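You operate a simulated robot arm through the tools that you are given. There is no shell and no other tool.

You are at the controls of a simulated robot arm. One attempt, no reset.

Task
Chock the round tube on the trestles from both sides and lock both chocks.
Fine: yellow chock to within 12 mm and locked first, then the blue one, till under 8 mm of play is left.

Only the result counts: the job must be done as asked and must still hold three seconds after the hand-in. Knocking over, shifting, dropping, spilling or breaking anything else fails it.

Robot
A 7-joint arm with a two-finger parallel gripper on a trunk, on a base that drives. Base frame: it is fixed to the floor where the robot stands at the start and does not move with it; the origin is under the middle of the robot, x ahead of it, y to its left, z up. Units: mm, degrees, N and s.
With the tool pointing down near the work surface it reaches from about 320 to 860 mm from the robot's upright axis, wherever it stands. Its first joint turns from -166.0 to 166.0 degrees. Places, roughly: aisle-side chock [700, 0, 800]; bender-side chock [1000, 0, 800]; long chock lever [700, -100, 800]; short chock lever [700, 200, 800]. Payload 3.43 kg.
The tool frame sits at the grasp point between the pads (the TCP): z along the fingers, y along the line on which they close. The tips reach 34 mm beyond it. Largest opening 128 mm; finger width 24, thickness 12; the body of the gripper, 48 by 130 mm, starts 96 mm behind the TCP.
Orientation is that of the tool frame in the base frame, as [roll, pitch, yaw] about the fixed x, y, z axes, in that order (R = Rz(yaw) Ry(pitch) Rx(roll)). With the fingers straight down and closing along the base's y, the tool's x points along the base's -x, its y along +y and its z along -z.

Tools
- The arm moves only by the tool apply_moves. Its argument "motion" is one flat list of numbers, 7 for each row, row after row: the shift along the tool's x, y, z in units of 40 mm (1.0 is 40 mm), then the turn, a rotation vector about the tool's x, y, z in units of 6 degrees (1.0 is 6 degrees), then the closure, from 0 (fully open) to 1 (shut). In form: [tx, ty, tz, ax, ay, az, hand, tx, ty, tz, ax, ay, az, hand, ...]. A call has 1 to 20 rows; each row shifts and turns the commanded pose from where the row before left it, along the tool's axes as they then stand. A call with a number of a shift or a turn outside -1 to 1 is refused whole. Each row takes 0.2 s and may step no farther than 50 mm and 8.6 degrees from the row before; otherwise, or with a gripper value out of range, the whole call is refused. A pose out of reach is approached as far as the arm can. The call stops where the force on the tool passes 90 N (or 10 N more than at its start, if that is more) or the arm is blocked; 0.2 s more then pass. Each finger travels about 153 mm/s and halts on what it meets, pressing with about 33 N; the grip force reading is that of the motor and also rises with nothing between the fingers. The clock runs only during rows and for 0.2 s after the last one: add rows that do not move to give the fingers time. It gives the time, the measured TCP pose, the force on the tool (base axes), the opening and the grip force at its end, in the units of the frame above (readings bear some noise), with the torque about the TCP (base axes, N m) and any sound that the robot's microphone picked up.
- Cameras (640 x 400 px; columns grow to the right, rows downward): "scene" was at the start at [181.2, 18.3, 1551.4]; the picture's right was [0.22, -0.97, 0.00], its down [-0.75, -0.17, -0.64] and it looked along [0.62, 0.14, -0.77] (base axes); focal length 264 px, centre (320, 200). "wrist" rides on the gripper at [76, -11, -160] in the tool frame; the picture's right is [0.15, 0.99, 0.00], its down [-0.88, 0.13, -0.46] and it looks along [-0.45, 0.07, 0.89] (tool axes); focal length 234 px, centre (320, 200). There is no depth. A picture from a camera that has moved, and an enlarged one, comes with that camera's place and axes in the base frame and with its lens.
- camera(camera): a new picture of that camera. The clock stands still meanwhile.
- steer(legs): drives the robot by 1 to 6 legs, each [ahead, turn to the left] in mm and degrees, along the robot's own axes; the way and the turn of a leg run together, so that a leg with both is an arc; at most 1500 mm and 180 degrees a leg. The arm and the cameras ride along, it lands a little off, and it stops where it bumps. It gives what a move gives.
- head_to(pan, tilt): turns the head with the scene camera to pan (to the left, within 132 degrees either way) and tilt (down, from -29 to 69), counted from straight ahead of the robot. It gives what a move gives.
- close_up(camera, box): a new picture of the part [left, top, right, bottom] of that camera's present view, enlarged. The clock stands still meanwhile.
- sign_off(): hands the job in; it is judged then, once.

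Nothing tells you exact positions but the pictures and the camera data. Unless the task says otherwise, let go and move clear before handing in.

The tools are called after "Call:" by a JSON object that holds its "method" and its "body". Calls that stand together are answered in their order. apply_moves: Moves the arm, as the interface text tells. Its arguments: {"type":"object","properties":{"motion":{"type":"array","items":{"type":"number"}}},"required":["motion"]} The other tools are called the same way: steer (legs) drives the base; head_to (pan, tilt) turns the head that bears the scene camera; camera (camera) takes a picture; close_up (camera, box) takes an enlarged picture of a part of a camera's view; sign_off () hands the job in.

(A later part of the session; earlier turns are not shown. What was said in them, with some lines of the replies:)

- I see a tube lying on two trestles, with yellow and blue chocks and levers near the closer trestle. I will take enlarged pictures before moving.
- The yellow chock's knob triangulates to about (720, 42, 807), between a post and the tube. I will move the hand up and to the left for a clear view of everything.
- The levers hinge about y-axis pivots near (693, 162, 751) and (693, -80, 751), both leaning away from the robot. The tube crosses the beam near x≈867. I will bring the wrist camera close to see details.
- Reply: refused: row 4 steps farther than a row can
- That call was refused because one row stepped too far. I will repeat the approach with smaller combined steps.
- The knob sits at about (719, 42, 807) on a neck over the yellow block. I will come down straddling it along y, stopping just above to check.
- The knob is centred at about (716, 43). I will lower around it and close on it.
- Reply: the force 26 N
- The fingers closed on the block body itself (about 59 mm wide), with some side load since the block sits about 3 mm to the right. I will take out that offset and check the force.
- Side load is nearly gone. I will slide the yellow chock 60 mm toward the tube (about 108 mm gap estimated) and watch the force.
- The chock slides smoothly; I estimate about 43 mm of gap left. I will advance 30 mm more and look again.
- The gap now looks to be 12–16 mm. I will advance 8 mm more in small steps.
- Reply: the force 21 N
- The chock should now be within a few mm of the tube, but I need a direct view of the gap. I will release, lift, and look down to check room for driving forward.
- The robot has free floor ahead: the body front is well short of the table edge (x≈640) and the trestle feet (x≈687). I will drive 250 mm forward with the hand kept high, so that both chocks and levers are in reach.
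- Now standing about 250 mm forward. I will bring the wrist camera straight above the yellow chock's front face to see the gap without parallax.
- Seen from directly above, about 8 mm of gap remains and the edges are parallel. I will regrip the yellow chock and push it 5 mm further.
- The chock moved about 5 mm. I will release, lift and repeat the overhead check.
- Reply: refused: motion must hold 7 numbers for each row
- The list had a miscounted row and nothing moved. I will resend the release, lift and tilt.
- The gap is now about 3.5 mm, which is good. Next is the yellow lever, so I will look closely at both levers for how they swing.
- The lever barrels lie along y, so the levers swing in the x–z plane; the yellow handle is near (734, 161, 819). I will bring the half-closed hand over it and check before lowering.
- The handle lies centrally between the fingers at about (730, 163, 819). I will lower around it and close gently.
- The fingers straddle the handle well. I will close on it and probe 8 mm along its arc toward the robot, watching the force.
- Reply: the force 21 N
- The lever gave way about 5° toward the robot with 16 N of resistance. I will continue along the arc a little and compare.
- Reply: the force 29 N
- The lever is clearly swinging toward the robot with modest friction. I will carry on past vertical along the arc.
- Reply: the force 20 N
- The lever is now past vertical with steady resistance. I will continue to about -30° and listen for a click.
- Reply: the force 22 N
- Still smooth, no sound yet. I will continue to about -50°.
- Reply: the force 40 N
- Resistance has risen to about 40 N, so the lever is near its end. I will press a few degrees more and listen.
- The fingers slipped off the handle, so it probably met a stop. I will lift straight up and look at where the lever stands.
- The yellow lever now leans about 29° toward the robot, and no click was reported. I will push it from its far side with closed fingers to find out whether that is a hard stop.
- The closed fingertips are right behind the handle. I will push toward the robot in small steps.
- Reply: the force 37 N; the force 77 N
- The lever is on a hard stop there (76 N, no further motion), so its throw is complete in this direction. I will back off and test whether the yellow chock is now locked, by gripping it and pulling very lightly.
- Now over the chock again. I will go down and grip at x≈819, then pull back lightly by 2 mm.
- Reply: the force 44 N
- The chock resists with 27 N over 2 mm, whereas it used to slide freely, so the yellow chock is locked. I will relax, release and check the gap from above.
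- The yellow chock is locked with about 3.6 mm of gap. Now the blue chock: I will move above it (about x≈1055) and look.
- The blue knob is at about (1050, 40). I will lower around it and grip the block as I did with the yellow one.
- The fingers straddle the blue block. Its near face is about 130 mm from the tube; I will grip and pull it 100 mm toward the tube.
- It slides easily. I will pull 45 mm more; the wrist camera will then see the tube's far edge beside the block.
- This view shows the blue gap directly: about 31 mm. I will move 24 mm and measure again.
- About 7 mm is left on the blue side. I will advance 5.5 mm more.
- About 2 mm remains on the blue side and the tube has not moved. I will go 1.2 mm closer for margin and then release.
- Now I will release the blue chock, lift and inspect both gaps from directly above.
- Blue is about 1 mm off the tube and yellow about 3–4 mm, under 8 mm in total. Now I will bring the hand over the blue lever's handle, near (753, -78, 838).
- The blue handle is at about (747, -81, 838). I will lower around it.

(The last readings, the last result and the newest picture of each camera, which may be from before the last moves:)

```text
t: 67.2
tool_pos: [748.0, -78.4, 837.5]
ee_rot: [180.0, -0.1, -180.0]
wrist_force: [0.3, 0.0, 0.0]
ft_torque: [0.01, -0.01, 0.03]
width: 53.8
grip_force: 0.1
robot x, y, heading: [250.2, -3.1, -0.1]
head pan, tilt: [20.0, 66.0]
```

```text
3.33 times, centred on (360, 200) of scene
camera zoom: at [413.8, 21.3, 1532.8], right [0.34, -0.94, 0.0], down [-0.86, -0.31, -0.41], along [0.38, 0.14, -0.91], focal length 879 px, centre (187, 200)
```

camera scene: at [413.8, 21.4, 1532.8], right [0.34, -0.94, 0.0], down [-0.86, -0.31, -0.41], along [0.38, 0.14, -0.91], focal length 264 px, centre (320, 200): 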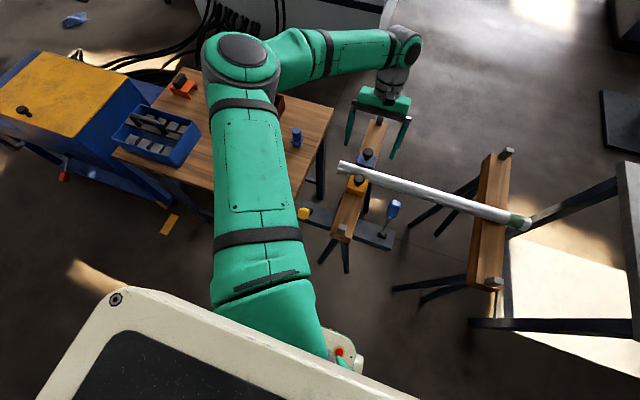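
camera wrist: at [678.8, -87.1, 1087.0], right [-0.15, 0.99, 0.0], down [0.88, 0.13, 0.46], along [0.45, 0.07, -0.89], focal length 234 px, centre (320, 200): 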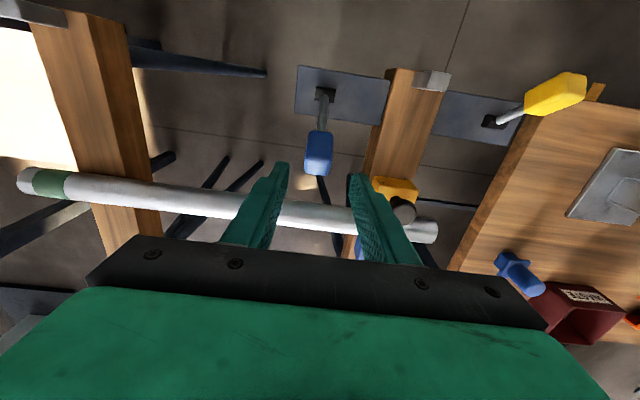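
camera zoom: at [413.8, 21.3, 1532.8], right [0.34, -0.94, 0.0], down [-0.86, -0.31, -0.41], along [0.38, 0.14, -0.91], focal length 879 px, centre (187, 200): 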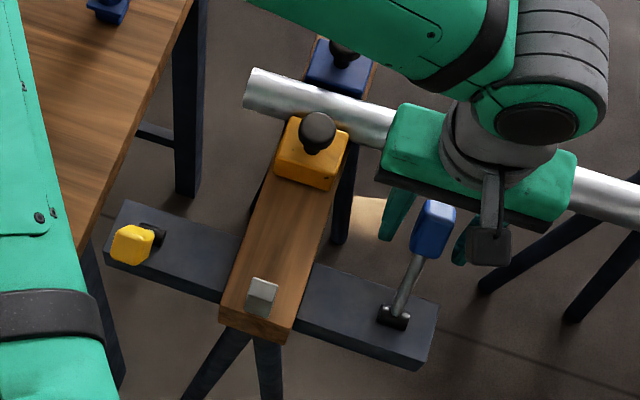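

The handle is centred between the fingers. I will close and swing the lever along its arc toward the robot.

Call:
{"method": "apply_moves", "body": {"motion": [0, 0, 0, 0, 0, 0, 0.75, 0, 0, 0, 0, 0, 0, 1, 0, 0, 0, 0, 0, 0, 1, 0.2525, 0, -0.14, 0, 0, 0, 1, 0.2525, 0, -0.1075, 0, 0, 0, 1, 0.2625, 0, -0.08, 0, 0, 0, 1, 0, 0, 0, 0, 0, 0, 1]}}

Call:
{"method": "close_up", "body": {"camera": "wrist", "box": [200, 80, 440, 230]}}

```text
t: 68.8
tool_pos: [718.4, -79.1, 851.6]
ee_rot: [-179.9, 0.2, 180.0]
wrist_force: [17.0, -21.6, 4.5]
ft_torque: [0.99, -1.43, 0.14]
width: 28.3
grip_force: 44.8
robot x, y, heading: [252.2, 3.8, 0.0]
head pan, tilt: [20.0, 66.0]
```

```text
2.67 times, centred on (320, 155) of wrist
camera zoom: at [642.4, -89.1, 1011.2], right [-0.15, 0.99, 0.0], down [0.88, 0.13, 0.46], along [0.45, 0.07, -0.89], focal length 624 px, centre (320, 320)
```

zoom: 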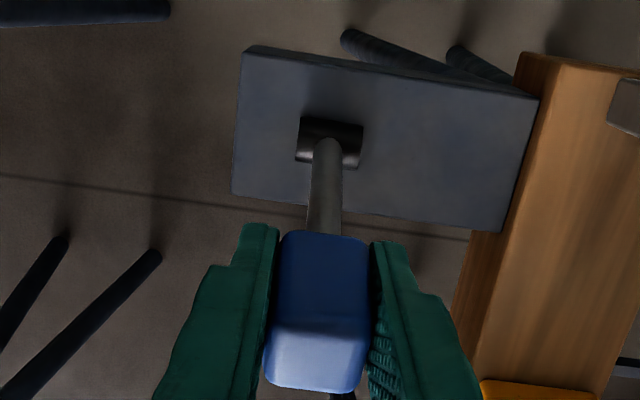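

It swings well; I will trim the side offset and continue past vertical.

Call:
{"method": "apply_moves", "body": {"motion": [0.2675, -0.05, -0.0525, 0, 0, 0, 1, 0.2725, 0, -0.0225, 0, 0, 0, 1, 0.275, 0, 0.005, 0, 0, 0, 1, 0.2725, 0, 0.0325, 0, 0, 0, 1, 0, 0, 0, 0, 0, 0, 1]}}

Call:
{"method": "close_up", "body": {"camera": "wrist", "box": [200, 80, 440, 230]}}

```text
t: 70.0
tool_pos: [672.7, -78.8, 851.5]
ee_rot: [179.8, -0.1, -179.8]
wrist_force: [13.1, 12.5, 0.7]
ft_torque: [-0.76, -1.35, -0.26]
width: 27.9
grip_force: 45.1
robot x, y, heading: [247.9, -1.7, -0.1]
head pan, tilt: [20.0, 66.0]
```

```text
2.67 times, centred on (320, 155) of wrist
camera zoom: at [597.9, -89.9, 1011.9], right [-0.15, 0.99, 0.0], down [0.88, 0.13, 0.46], along [0.45, 0.07, -0.89], focal length 624 px, centre (320, 320)
```

zoom: 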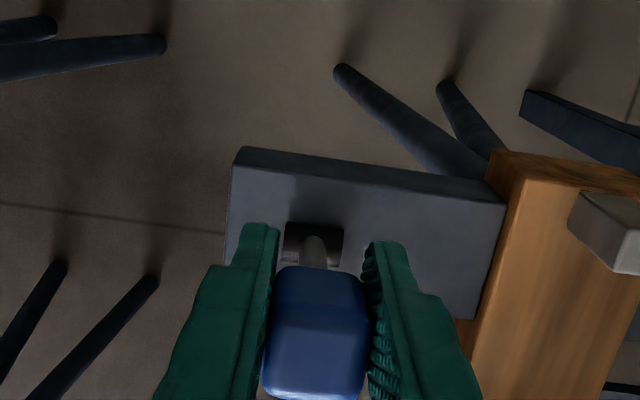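

Resistance is steady at about 13 N. I will continue to roughly -24°.

Call:
{"method": "apply_moves", "body": {"motion": [0.2675, 0.02, 0.0625, 0, 0, 0, 1, 0.2575, 0, 0.0875, 0, 0, 0, 1, 0.08, 0, 0.035, 0, 0, 0, 1, 0, 0, 0, 0, 0, 0, 1]}}

Call:
{"method": "apply_moves", "body": {"motion": [0.0875, 0, 0.04, 0, 0, 0, 1, 0.08, 0, 0.0425, 0, 0, 0, 1, 0.08, 0, 0.0425, 0, 0, 0, 1, 0, 0, 0, 0, 0, 0, 1]}}

Call:
{"method": "close_up", "body": {"camera": "scene", "box": [290, 140, 430, 260]}}

```text
t: 71.0
tool_pos: [650.4, -80.7, 844.9]
ee_rot: [-180.0, -0.1, -179.9]
wrist_force: [11.9, 12.4, 2.2]
ft_torque: [-0.55, -1.29, -0.12]
width: 28.0
grip_force: 45.2
robot x, y, heading: [252.7, 1.8, 0.2]
head pan, tilt: [20.0, 66.0]
```

```text
t: 72.0
tool_pos: [639.4, -80.4, 839.8]
ee_rot: [179.9, -0.1, -180.0]
wrist_force: [9.7, 23.5, 7.2]
ft_torque: [-1.56, -1.16, 0.14]
width: 27.9
grip_force: 44.9
robot x, y, heading: [251.8, 0.1, -0.3]
head pan, tilt: [20.0, 66.0]
```

```text
3.33 times, centred on (360, 200) of scene
camera zoom: at [414.3, 22.1, 1532.7], right [0.34, -0.94, 0.0], down [-0.86, -0.31, -0.41], along [0.38, 0.14, -0.91], focal length 879 px, centre (187, 200)
```

zoom: 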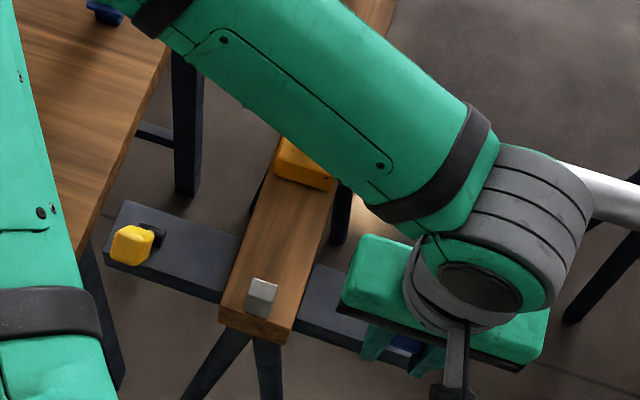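

No stop yet at about -30°. I will continue with small steps until the resistance rises.

Call:
{"method": "apply_moves", "body": {"motion": [0.0775, 0.05, 0.049, 0, 0, 0, 1, 0.0775, 0, 0.049, 0, 0, 0, 1, 0, 0, 0, 0, 0, 0, 1]}}

Call:
{"method": "apply_moves", "body": {"motion": [0.075, 0, 0.053, 0, 0, 0, 1, 0.075, 0, 0.054, 0, 0, 0, 1, 0, 0, 0, 0, 0, 0, 1]}}

Call:
{"method": "camera", "body": {"camera": "wrist"}}

```text
t: 72.8
tool_pos: [633.4, -80.4, 835.5]
ee_rot: [-179.8, 0.1, -179.9]
wrist_force: [14.9, -14.6, 2.1]
ft_torque: [1.13, -1.33, 0.04]
width: 27.8
grip_force: 44.7
robot x, y, heading: [246.5, -2.4, 0.3]
head pan, tilt: [20.0, 66.0]
```

```text
t: 73.6
tool_pos: [627.1, -80.2, 831.4]
ee_rot: [-179.9, 0.0, 179.9]
wrist_force: [7.0, -14.0, 32.7]
ft_torque: [0.5, -0.83, 0.24]
width: 27.7
grip_force: 45.2
robot x, y, heading: [249.5, 0.3, 0.0]
head pan, tilt: [20.0, 66.0]
```

```text
taken
camera wrist: at [551.1, -89.0, 992.2], right [-0.15, 0.99, 0.0], down [0.88, 0.13, 0.45], along [0.45, 0.06, -0.89], focal length 234 px, centre (320, 200)
```

wrist: 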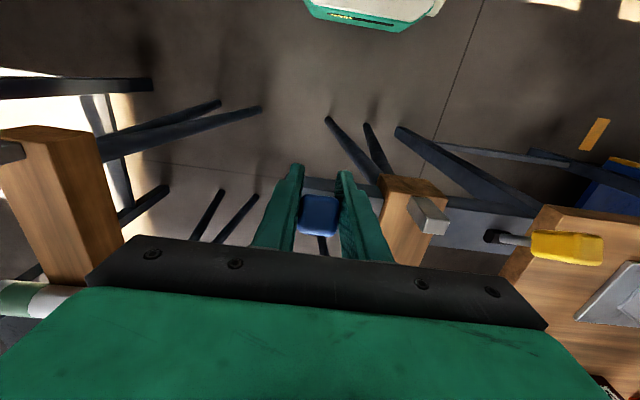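

Upward resistance jumped to about 33 N, so the stop seems reached. I will open, lift and look, then push-check with the closed fingers.

Call:
{"method": "apply_moves", "body": {"motion": [0, 0, 0, 0, 0, 0, 0.58, 0, 0, 0, 0, 0, 0, 0.58, 0, 0, -1, 0, 0, 0, 0.58, 0, 0, -1, 0, 0, 0, 0.58, 0, 0, -0.5, 0, 0, 0, 0.8, -0.9, 0, 0, 0, 0, 0, 1, -0.9, 0, 0, 0, 0, 0, 1, 0, 0, 0, 0, 0, 0, 1]}}

Call:
{"method": "camera", "body": {"camera": "wrist"}}

Call:
{"method": "close_up", "body": {"camera": "scene", "box": [290, 140, 430, 260]}}

```text
t: 75.4
tool_pos: [700.5, -78.4, 931.3]
ee_rot: [-179.9, 0.0, -180.0]
wrist_force: [0.3, 0.6, 0.0]
ft_torque: [0.0, 0.01, -0.02]
width: 0.0
grip_force: 32.8
robot x, y, heading: [252.9, -1.5, 0.1]
head pan, tilt: [20.0, 66.0]
```

```text
taken
camera wrist: at [624.1, -88.9, 1092.0], right [-0.15, 0.99, 0.0], down [0.88, 0.13, 0.46], along [0.45, 0.07, -0.89], focal length 234 px, centre (320, 200)
```

wrist: 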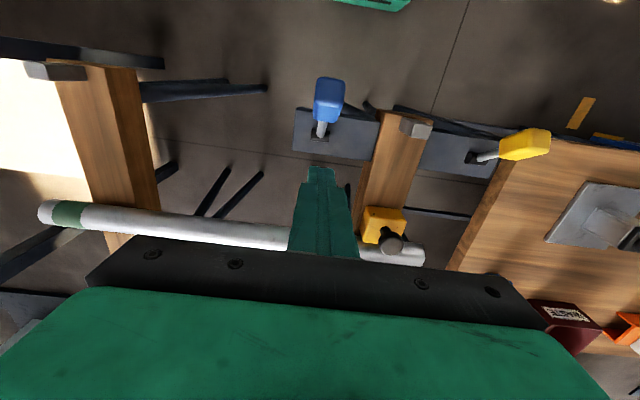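

```text
3.33 times, centred on (360, 200) of scene
camera zoom: at [413.7, 21.4, 1532.8], right [0.34, -0.94, 0.0], down [-0.86, -0.31, -0.41], along [0.38, 0.14, -0.91], focal length 879 px, centre (187, 200)
```

zoom: 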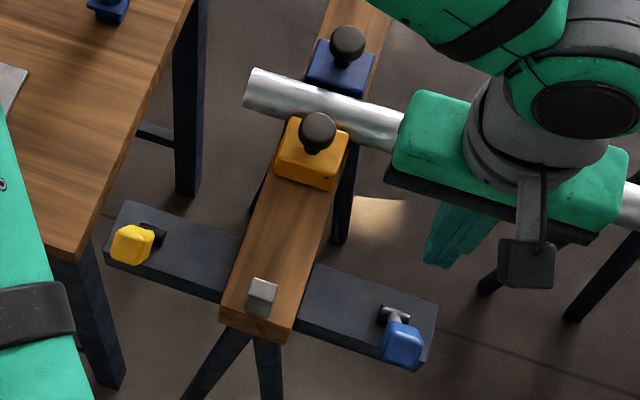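

The blue lever now leans about 31° toward the robot, like the yellow one. I will press it from behind to confirm the stop.

Call:
{"method": "apply_moves", "body": {"motion": [0.28, -0.03, 0.75, 0, 0, 0, 1, 0.28, 0, 0.73, 0, 0, 0, 1, 0.12, 0, 0, 0, 0, 0, 1, 0.12, 0, 0, 0, 0, 0, 1, 0.1, 0, 0, 0, 0, 0, 1, 0, 0, 0, 0, 0, 0, 1]}}

Call:
{"method": "apply_moves", "body": {"motion": [0.1, 0, 0, 0, 0, 0, 1, 0, 0, 0, 0, 0, 0, 1]}}

Call:
{"method": "apply_moves", "body": {"motion": [0.1, 0, 0, 0, 0, 0, 1, 0, 0, 0, 0, 0, 0, 1]}}

Call:
{"method": "close_up", "body": {"camera": "scene", "box": [290, 140, 430, 260]}}

```text
t: 76.8
tool_pos: [668.3, -79.0, 872.5]
ee_rot: [-180.0, 0.5, -179.9]
wrist_force: [39.7, -3.6, 12.0]
ft_torque: [0.36, -1.17, 0.32]
width: 0.2
grip_force: 32.6
robot x, y, heading: [250.1, -1.8, -0.0]
head pan, tilt: [20.0, 66.0]
```

```text
t: 77.4
tool_pos: [667.6, -80.7, 874.2]
ee_rot: [-179.9, 0.9, -179.8]
wrist_force: [63.3, -3.0, 21.8]
ft_torque: [0.42, -1.94, 0.32]
width: 0.0
grip_force: 32.9
robot x, y, heading: [248.0, -0.1, -0.2]
head pan, tilt: [20.0, 66.0]
```

```text
t: 78.0
tool_pos: [668.0, -81.3, 872.3]
ee_rot: [-179.8, 1.5, -179.8]
wrist_force: [84.2, 4.6, 20.0]
ft_torque: [-0.22, -2.71, -0.28]
width: 0.0
grip_force: 32.5
robot x, y, heading: [253.0, -0.4, -0.3]
head pan, tilt: [20.0, 66.0]
```

```text
3.33 times, centred on (360, 200) of scene
camera zoom: at [415.1, 21.6, 1532.5], right [0.34, -0.94, 0.0], down [-0.86, -0.31, -0.41], along [0.38, 0.14, -0.91], focal length 879 px, centre (187, 200)
```

zoom: 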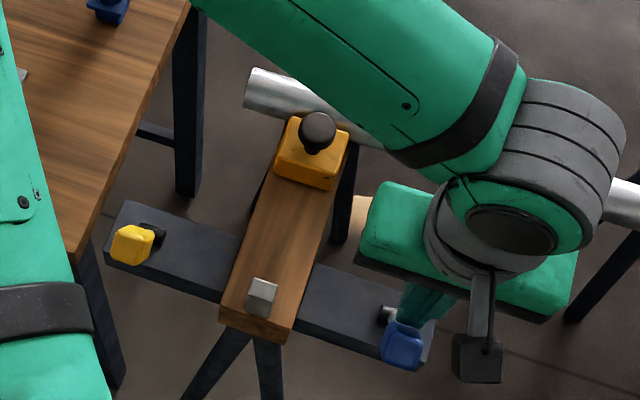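

The blue lever is on its hard stop too. I will back off and go over the blue chock for a light lock test and a gap check.

Call:
{"method": "apply_moves", "body": {"motion": [-0.5, 0, 0, 0, 0, 0, 1, 0, 0, -1, 0, 0, 0, 1, 0, 0, -1, 0, 0, 0, 1, -0.9, 0.6, 0, 0, 0, 0, 0.7, -0.9, 0.6, 0, 0, 0, 0, 0.4, -0.9, 0.6, 0, 0, 0, 0, 0, -0.9, 0.6, 0, 0, 0, 0, 0, -0.9, 0.6, 0, 0, 0, 0, 0, -0.9, 0, 0, 0, 0, 0, 0, -0.6, 0, 0, 0, 0, 0, 0, 0, 0, 0, 0, 0, 0, 0]}}

Call:
{"method": "close_up", "body": {"camera": "wrist", "box": [200, 50, 440, 200]}}

```text
t: 80.4
tool_pos: [916.4, 39.6, 953.0]
ee_rot: [-180.0, 0.0, -180.0]
wrist_force: [0.7, -0.4, 0.4]
ft_torque: [0.01, -0.01, 0.02]
width: 128.0
grip_force: 0.0
robot x, y, heading: [253.8, 1.1, -0.0]
head pan, tilt: [20.0, 66.0]
```

```text
2.67 times, centred on (320, 125) of wrist
camera zoom: at [840.3, 30.6, 1113.0], right [-0.15, 0.99, 0.0], down [0.88, 0.13, 0.46], along [0.45, 0.07, -0.89], focal length 624 px, centre (320, 400)
```

zoom: 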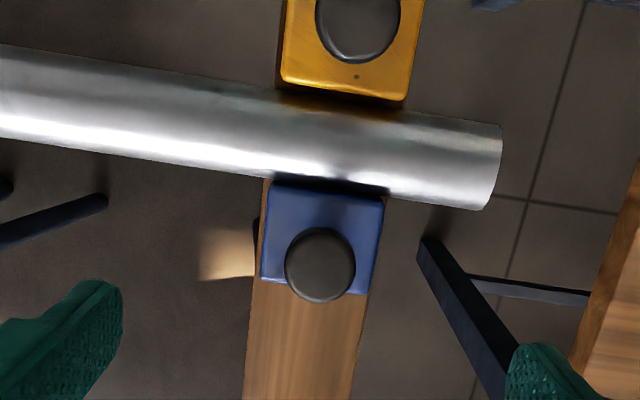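

Everything looks in place. I will lower, grip the blue block and push it very lightly away from the tube to feel the lock.

Call:
{"method": "apply_moves", "body": {"motion": [-0.1, 0.01, 1, 0, 0, 0, 0, 0, 0, 1, 0, 0, 0, 0, 0, 0, 0.9, 0, 0, 0, 0, 0, 0, 0.62, 0, 0, 0, 0, 0, 0, 0, 0, 0, 0, 0.35, 0, 0, 0, 0, 0, 0, 0.7, 0, 0, 0, 0, 0, 0, 1, 0, 0, 0, 0, 0, 0, 1, 0, 0, 0, 0, 0, 0, 1]}}

Call:
{"method": "apply_moves", "body": {"motion": [-0.03, 0, 0, 0, 0, 0, 1, -0.02, 0, 0, 0, 0, 0, 1, 0, 0, 0, 0, 0, 0, 1]}}

```text
t: 82.4
tool_pos: [918.0, 40.0, 812.3]
ee_rot: [-180.0, 0.0, 180.0]
wrist_force: [-9.9, -4.8, -3.0]
ft_torque: [-0.6, -0.76, 0.3]
width: 60.0
grip_force: 45.2
robot x, y, heading: [253.2, 1.3, 0.3]
head pan, tilt: [20.0, 66.0]
```

```text
t: 83.2
tool_pos: [918.7, 39.4, 812.4]
ee_rot: [179.9, -0.2, 180.0]
wrist_force: [-28.1, -4.6, 4.7]
ft_torque: [-0.23, 1.87, -0.16]
width: 60.0
grip_force: 44.6
robot x, y, heading: [251.2, -0.1, 0.2]
head pan, tilt: [20.0, 66.0]
```

The blue chock resists with 28 N, so it is locked as well. I will relax, release, lift clear and do a last check of both gaps.

Call:
{"method": "apply_moves", "body": {"motion": [0.05, 0, 0, 0, 0, 0, 1, 0, 0, 0, 0, 0, 0, 0.35, 0, 0, 0, 0, 0, 0, 0, 0, 0, -0.5, 0, 0, 0, 0, 0, 0, -1, 0, 0, 0, 0, 0, 0, -0.7, 0, 0, 0, 0, 0.45, 0, 0, 0, 0, 0, 0, 0, 0, 0, 0, 0.833, 0, 0, 0, 0, 0, 0, 0.833, 0, 0, 0, 0, 0, 0, 0.833, 0, 0, 0, 0, 0, 0, 0.833, 0, 0, 0, 0, 0, 0, 0, 0, 0]}}

Call:
{"method": "close_up", "body": {"camera": "wrist", "box": [272, 130, 368, 190]}}

Call:
{"method": "camera", "body": {"camera": "wrist"}}

```text
t: 85.8
tool_pos: [901.1, 40.5, 898.9]
ee_rot: [180.0, -20.1, -180.0]
wrist_force: [0.9, 0.3, 0.2]
ft_torque: [0.01, 0.0, -0.02]
width: 127.8
grip_force: 0.2
robot x, y, heading: [248.2, -0.5, -0.1]
head pan, tilt: [20.0, 66.0]
```

```text
6.67 times, centred on (320, 160) of wrist
camera zoom: at [884.7, 31.1, 1075.8], right [-0.14, 0.99, 0.05], down [0.98, 0.13, 0.13], along [0.12, 0.07, -0.99], focal length 1561 px, centre (320, 467)
```

zoom: 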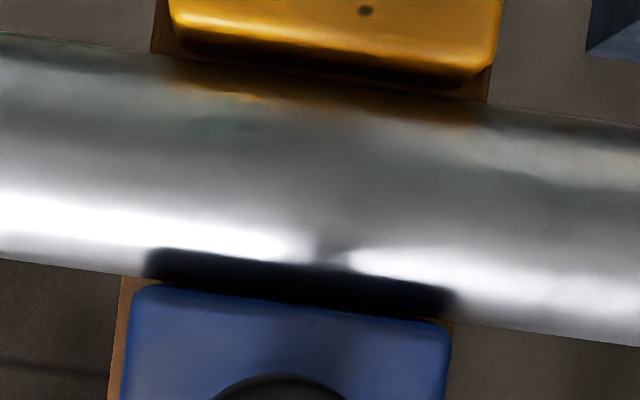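

```text
taken
camera wrist: at [884.7, 31.1, 1075.8], right [-0.14, 0.99, 0.05], down [0.98, 0.13, 0.13], along [0.12, 0.07, -0.99], focal length 234 px, centre (320, 200)
```

wrist: 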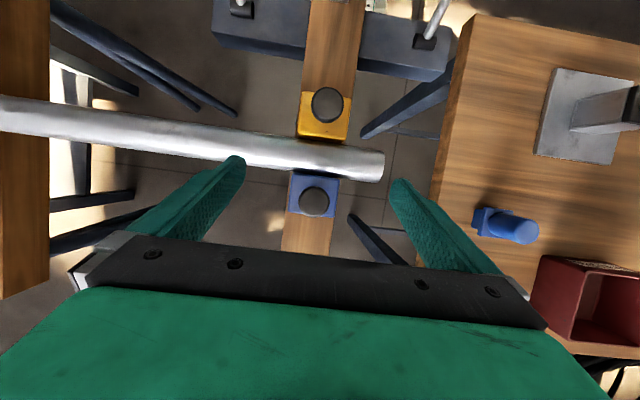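

Both chocks sit close on the tube: roughly 1 mm on blue and 3–4 mm on yellow. I will raise the hand clear and take a last overall look.

Call:
{"method": "apply_moves", "body": {"motion": [0, 0, 0, 0, -0.833, 0, 0, 0, 0, 0, 0, -0.833, 0, 0, 0, 0, 0, 0, -0.833, 0, 0, 0, 0, 0, 0, -0.833, 0, 0, 0, 0, -1, 0, 0, 0, 0, 0, 0, -1, 0, 0, 0, 0, -0.8, 0, -0.8, 0, 0, 0, 0, -0.8, 0, 0, 0, 0, 0, 0, 0, 0, 0, 0, 0, 0, 0]}}

Call:
{"method": "camera", "body": {"camera": "scene"}}

Call:
{"method": "close_up", "body": {"camera": "scene", "box": [290, 130, 430, 260]}}

```text
t: 87.8
tool_pos: [965.8, 40.8, 1013.1]
ee_rot: [180.0, 0.1, 180.0]
wrist_force: [0.7, -0.3, -0.1]
ft_torque: [-0.02, 0.01, -0.02]
width: 128.0
grip_force: 0.0
robot x, y, heading: [251.5, 1.5, -0.2]
head pan, tilt: [20.0, 66.0]
```

```text
taken
camera scene: at [413.7, 21.5, 1532.8], right [0.34, -0.94, 0.0], down [-0.86, -0.31, -0.41], along [0.38, 0.14, -0.91], focal length 264 px, centre (320, 200)
```

scene: 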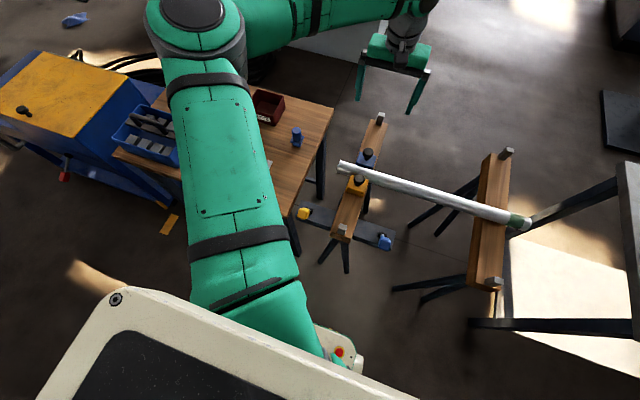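

```text
3.08 times, centred on (360, 195) of scene
camera zoom: at [413.7, 21.5, 1532.8], right [0.34, -0.94, 0.0], down [-0.86, -0.31, -0.41], along [0.38, 0.14, -0.91], focal length 812 px, centre (197, 215)
```

zoom: 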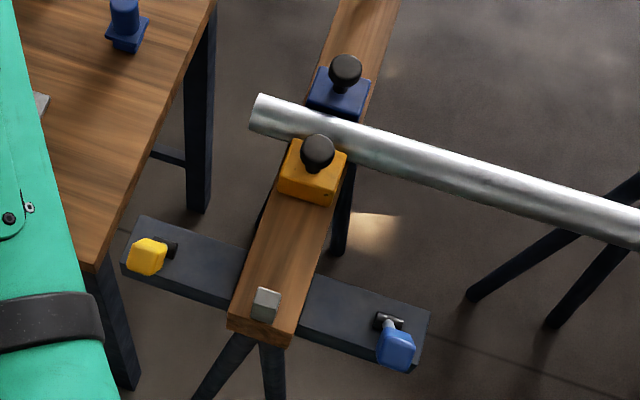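

Both levers are thrown, both chocks are locked close against the tube, the tube is undisturbed and the hand is clear. I am handing the job in.

Call:
{"method": "sign_off", "body": {}}

```text
The job is handed in.
```

The tube is chocked from both sides and both chocks are locked, yellow first and then blue. I have handed the job in, but no verdict has come back yet.

| Chock | Gap to tube (from pictures) | Lever | Lock test |
|---|---|---|---|
| Yellow | about 3.6 mm (limit 12 mm) | at its hard stop, held at 76 N | held 27 N |
| Blue | about 1 mm | at its hard stop, held at 84 N | held 28 N |

- **Play left:** about 5 mm in all, against the 8 mm limit. The gaps come from wrist-camera pictures and could be off by a millimetre or two.
- **Locks:** no click was heard from either lever. I take the chocks as locked because each slid with almost no resistance before its lever was thrown and resisted the test pull afterwards.
- **Slip on the yellow lever:** the fingers slid off the handle once when it reached its stop. I pressed it again from behind, and it did not move any further.
- **Surroundings:** the last pictures show the tube in place and nothing else disturbed. I drove the robot forward about 250 mm to reach the blue chock, and the hand is open and clear above the work.
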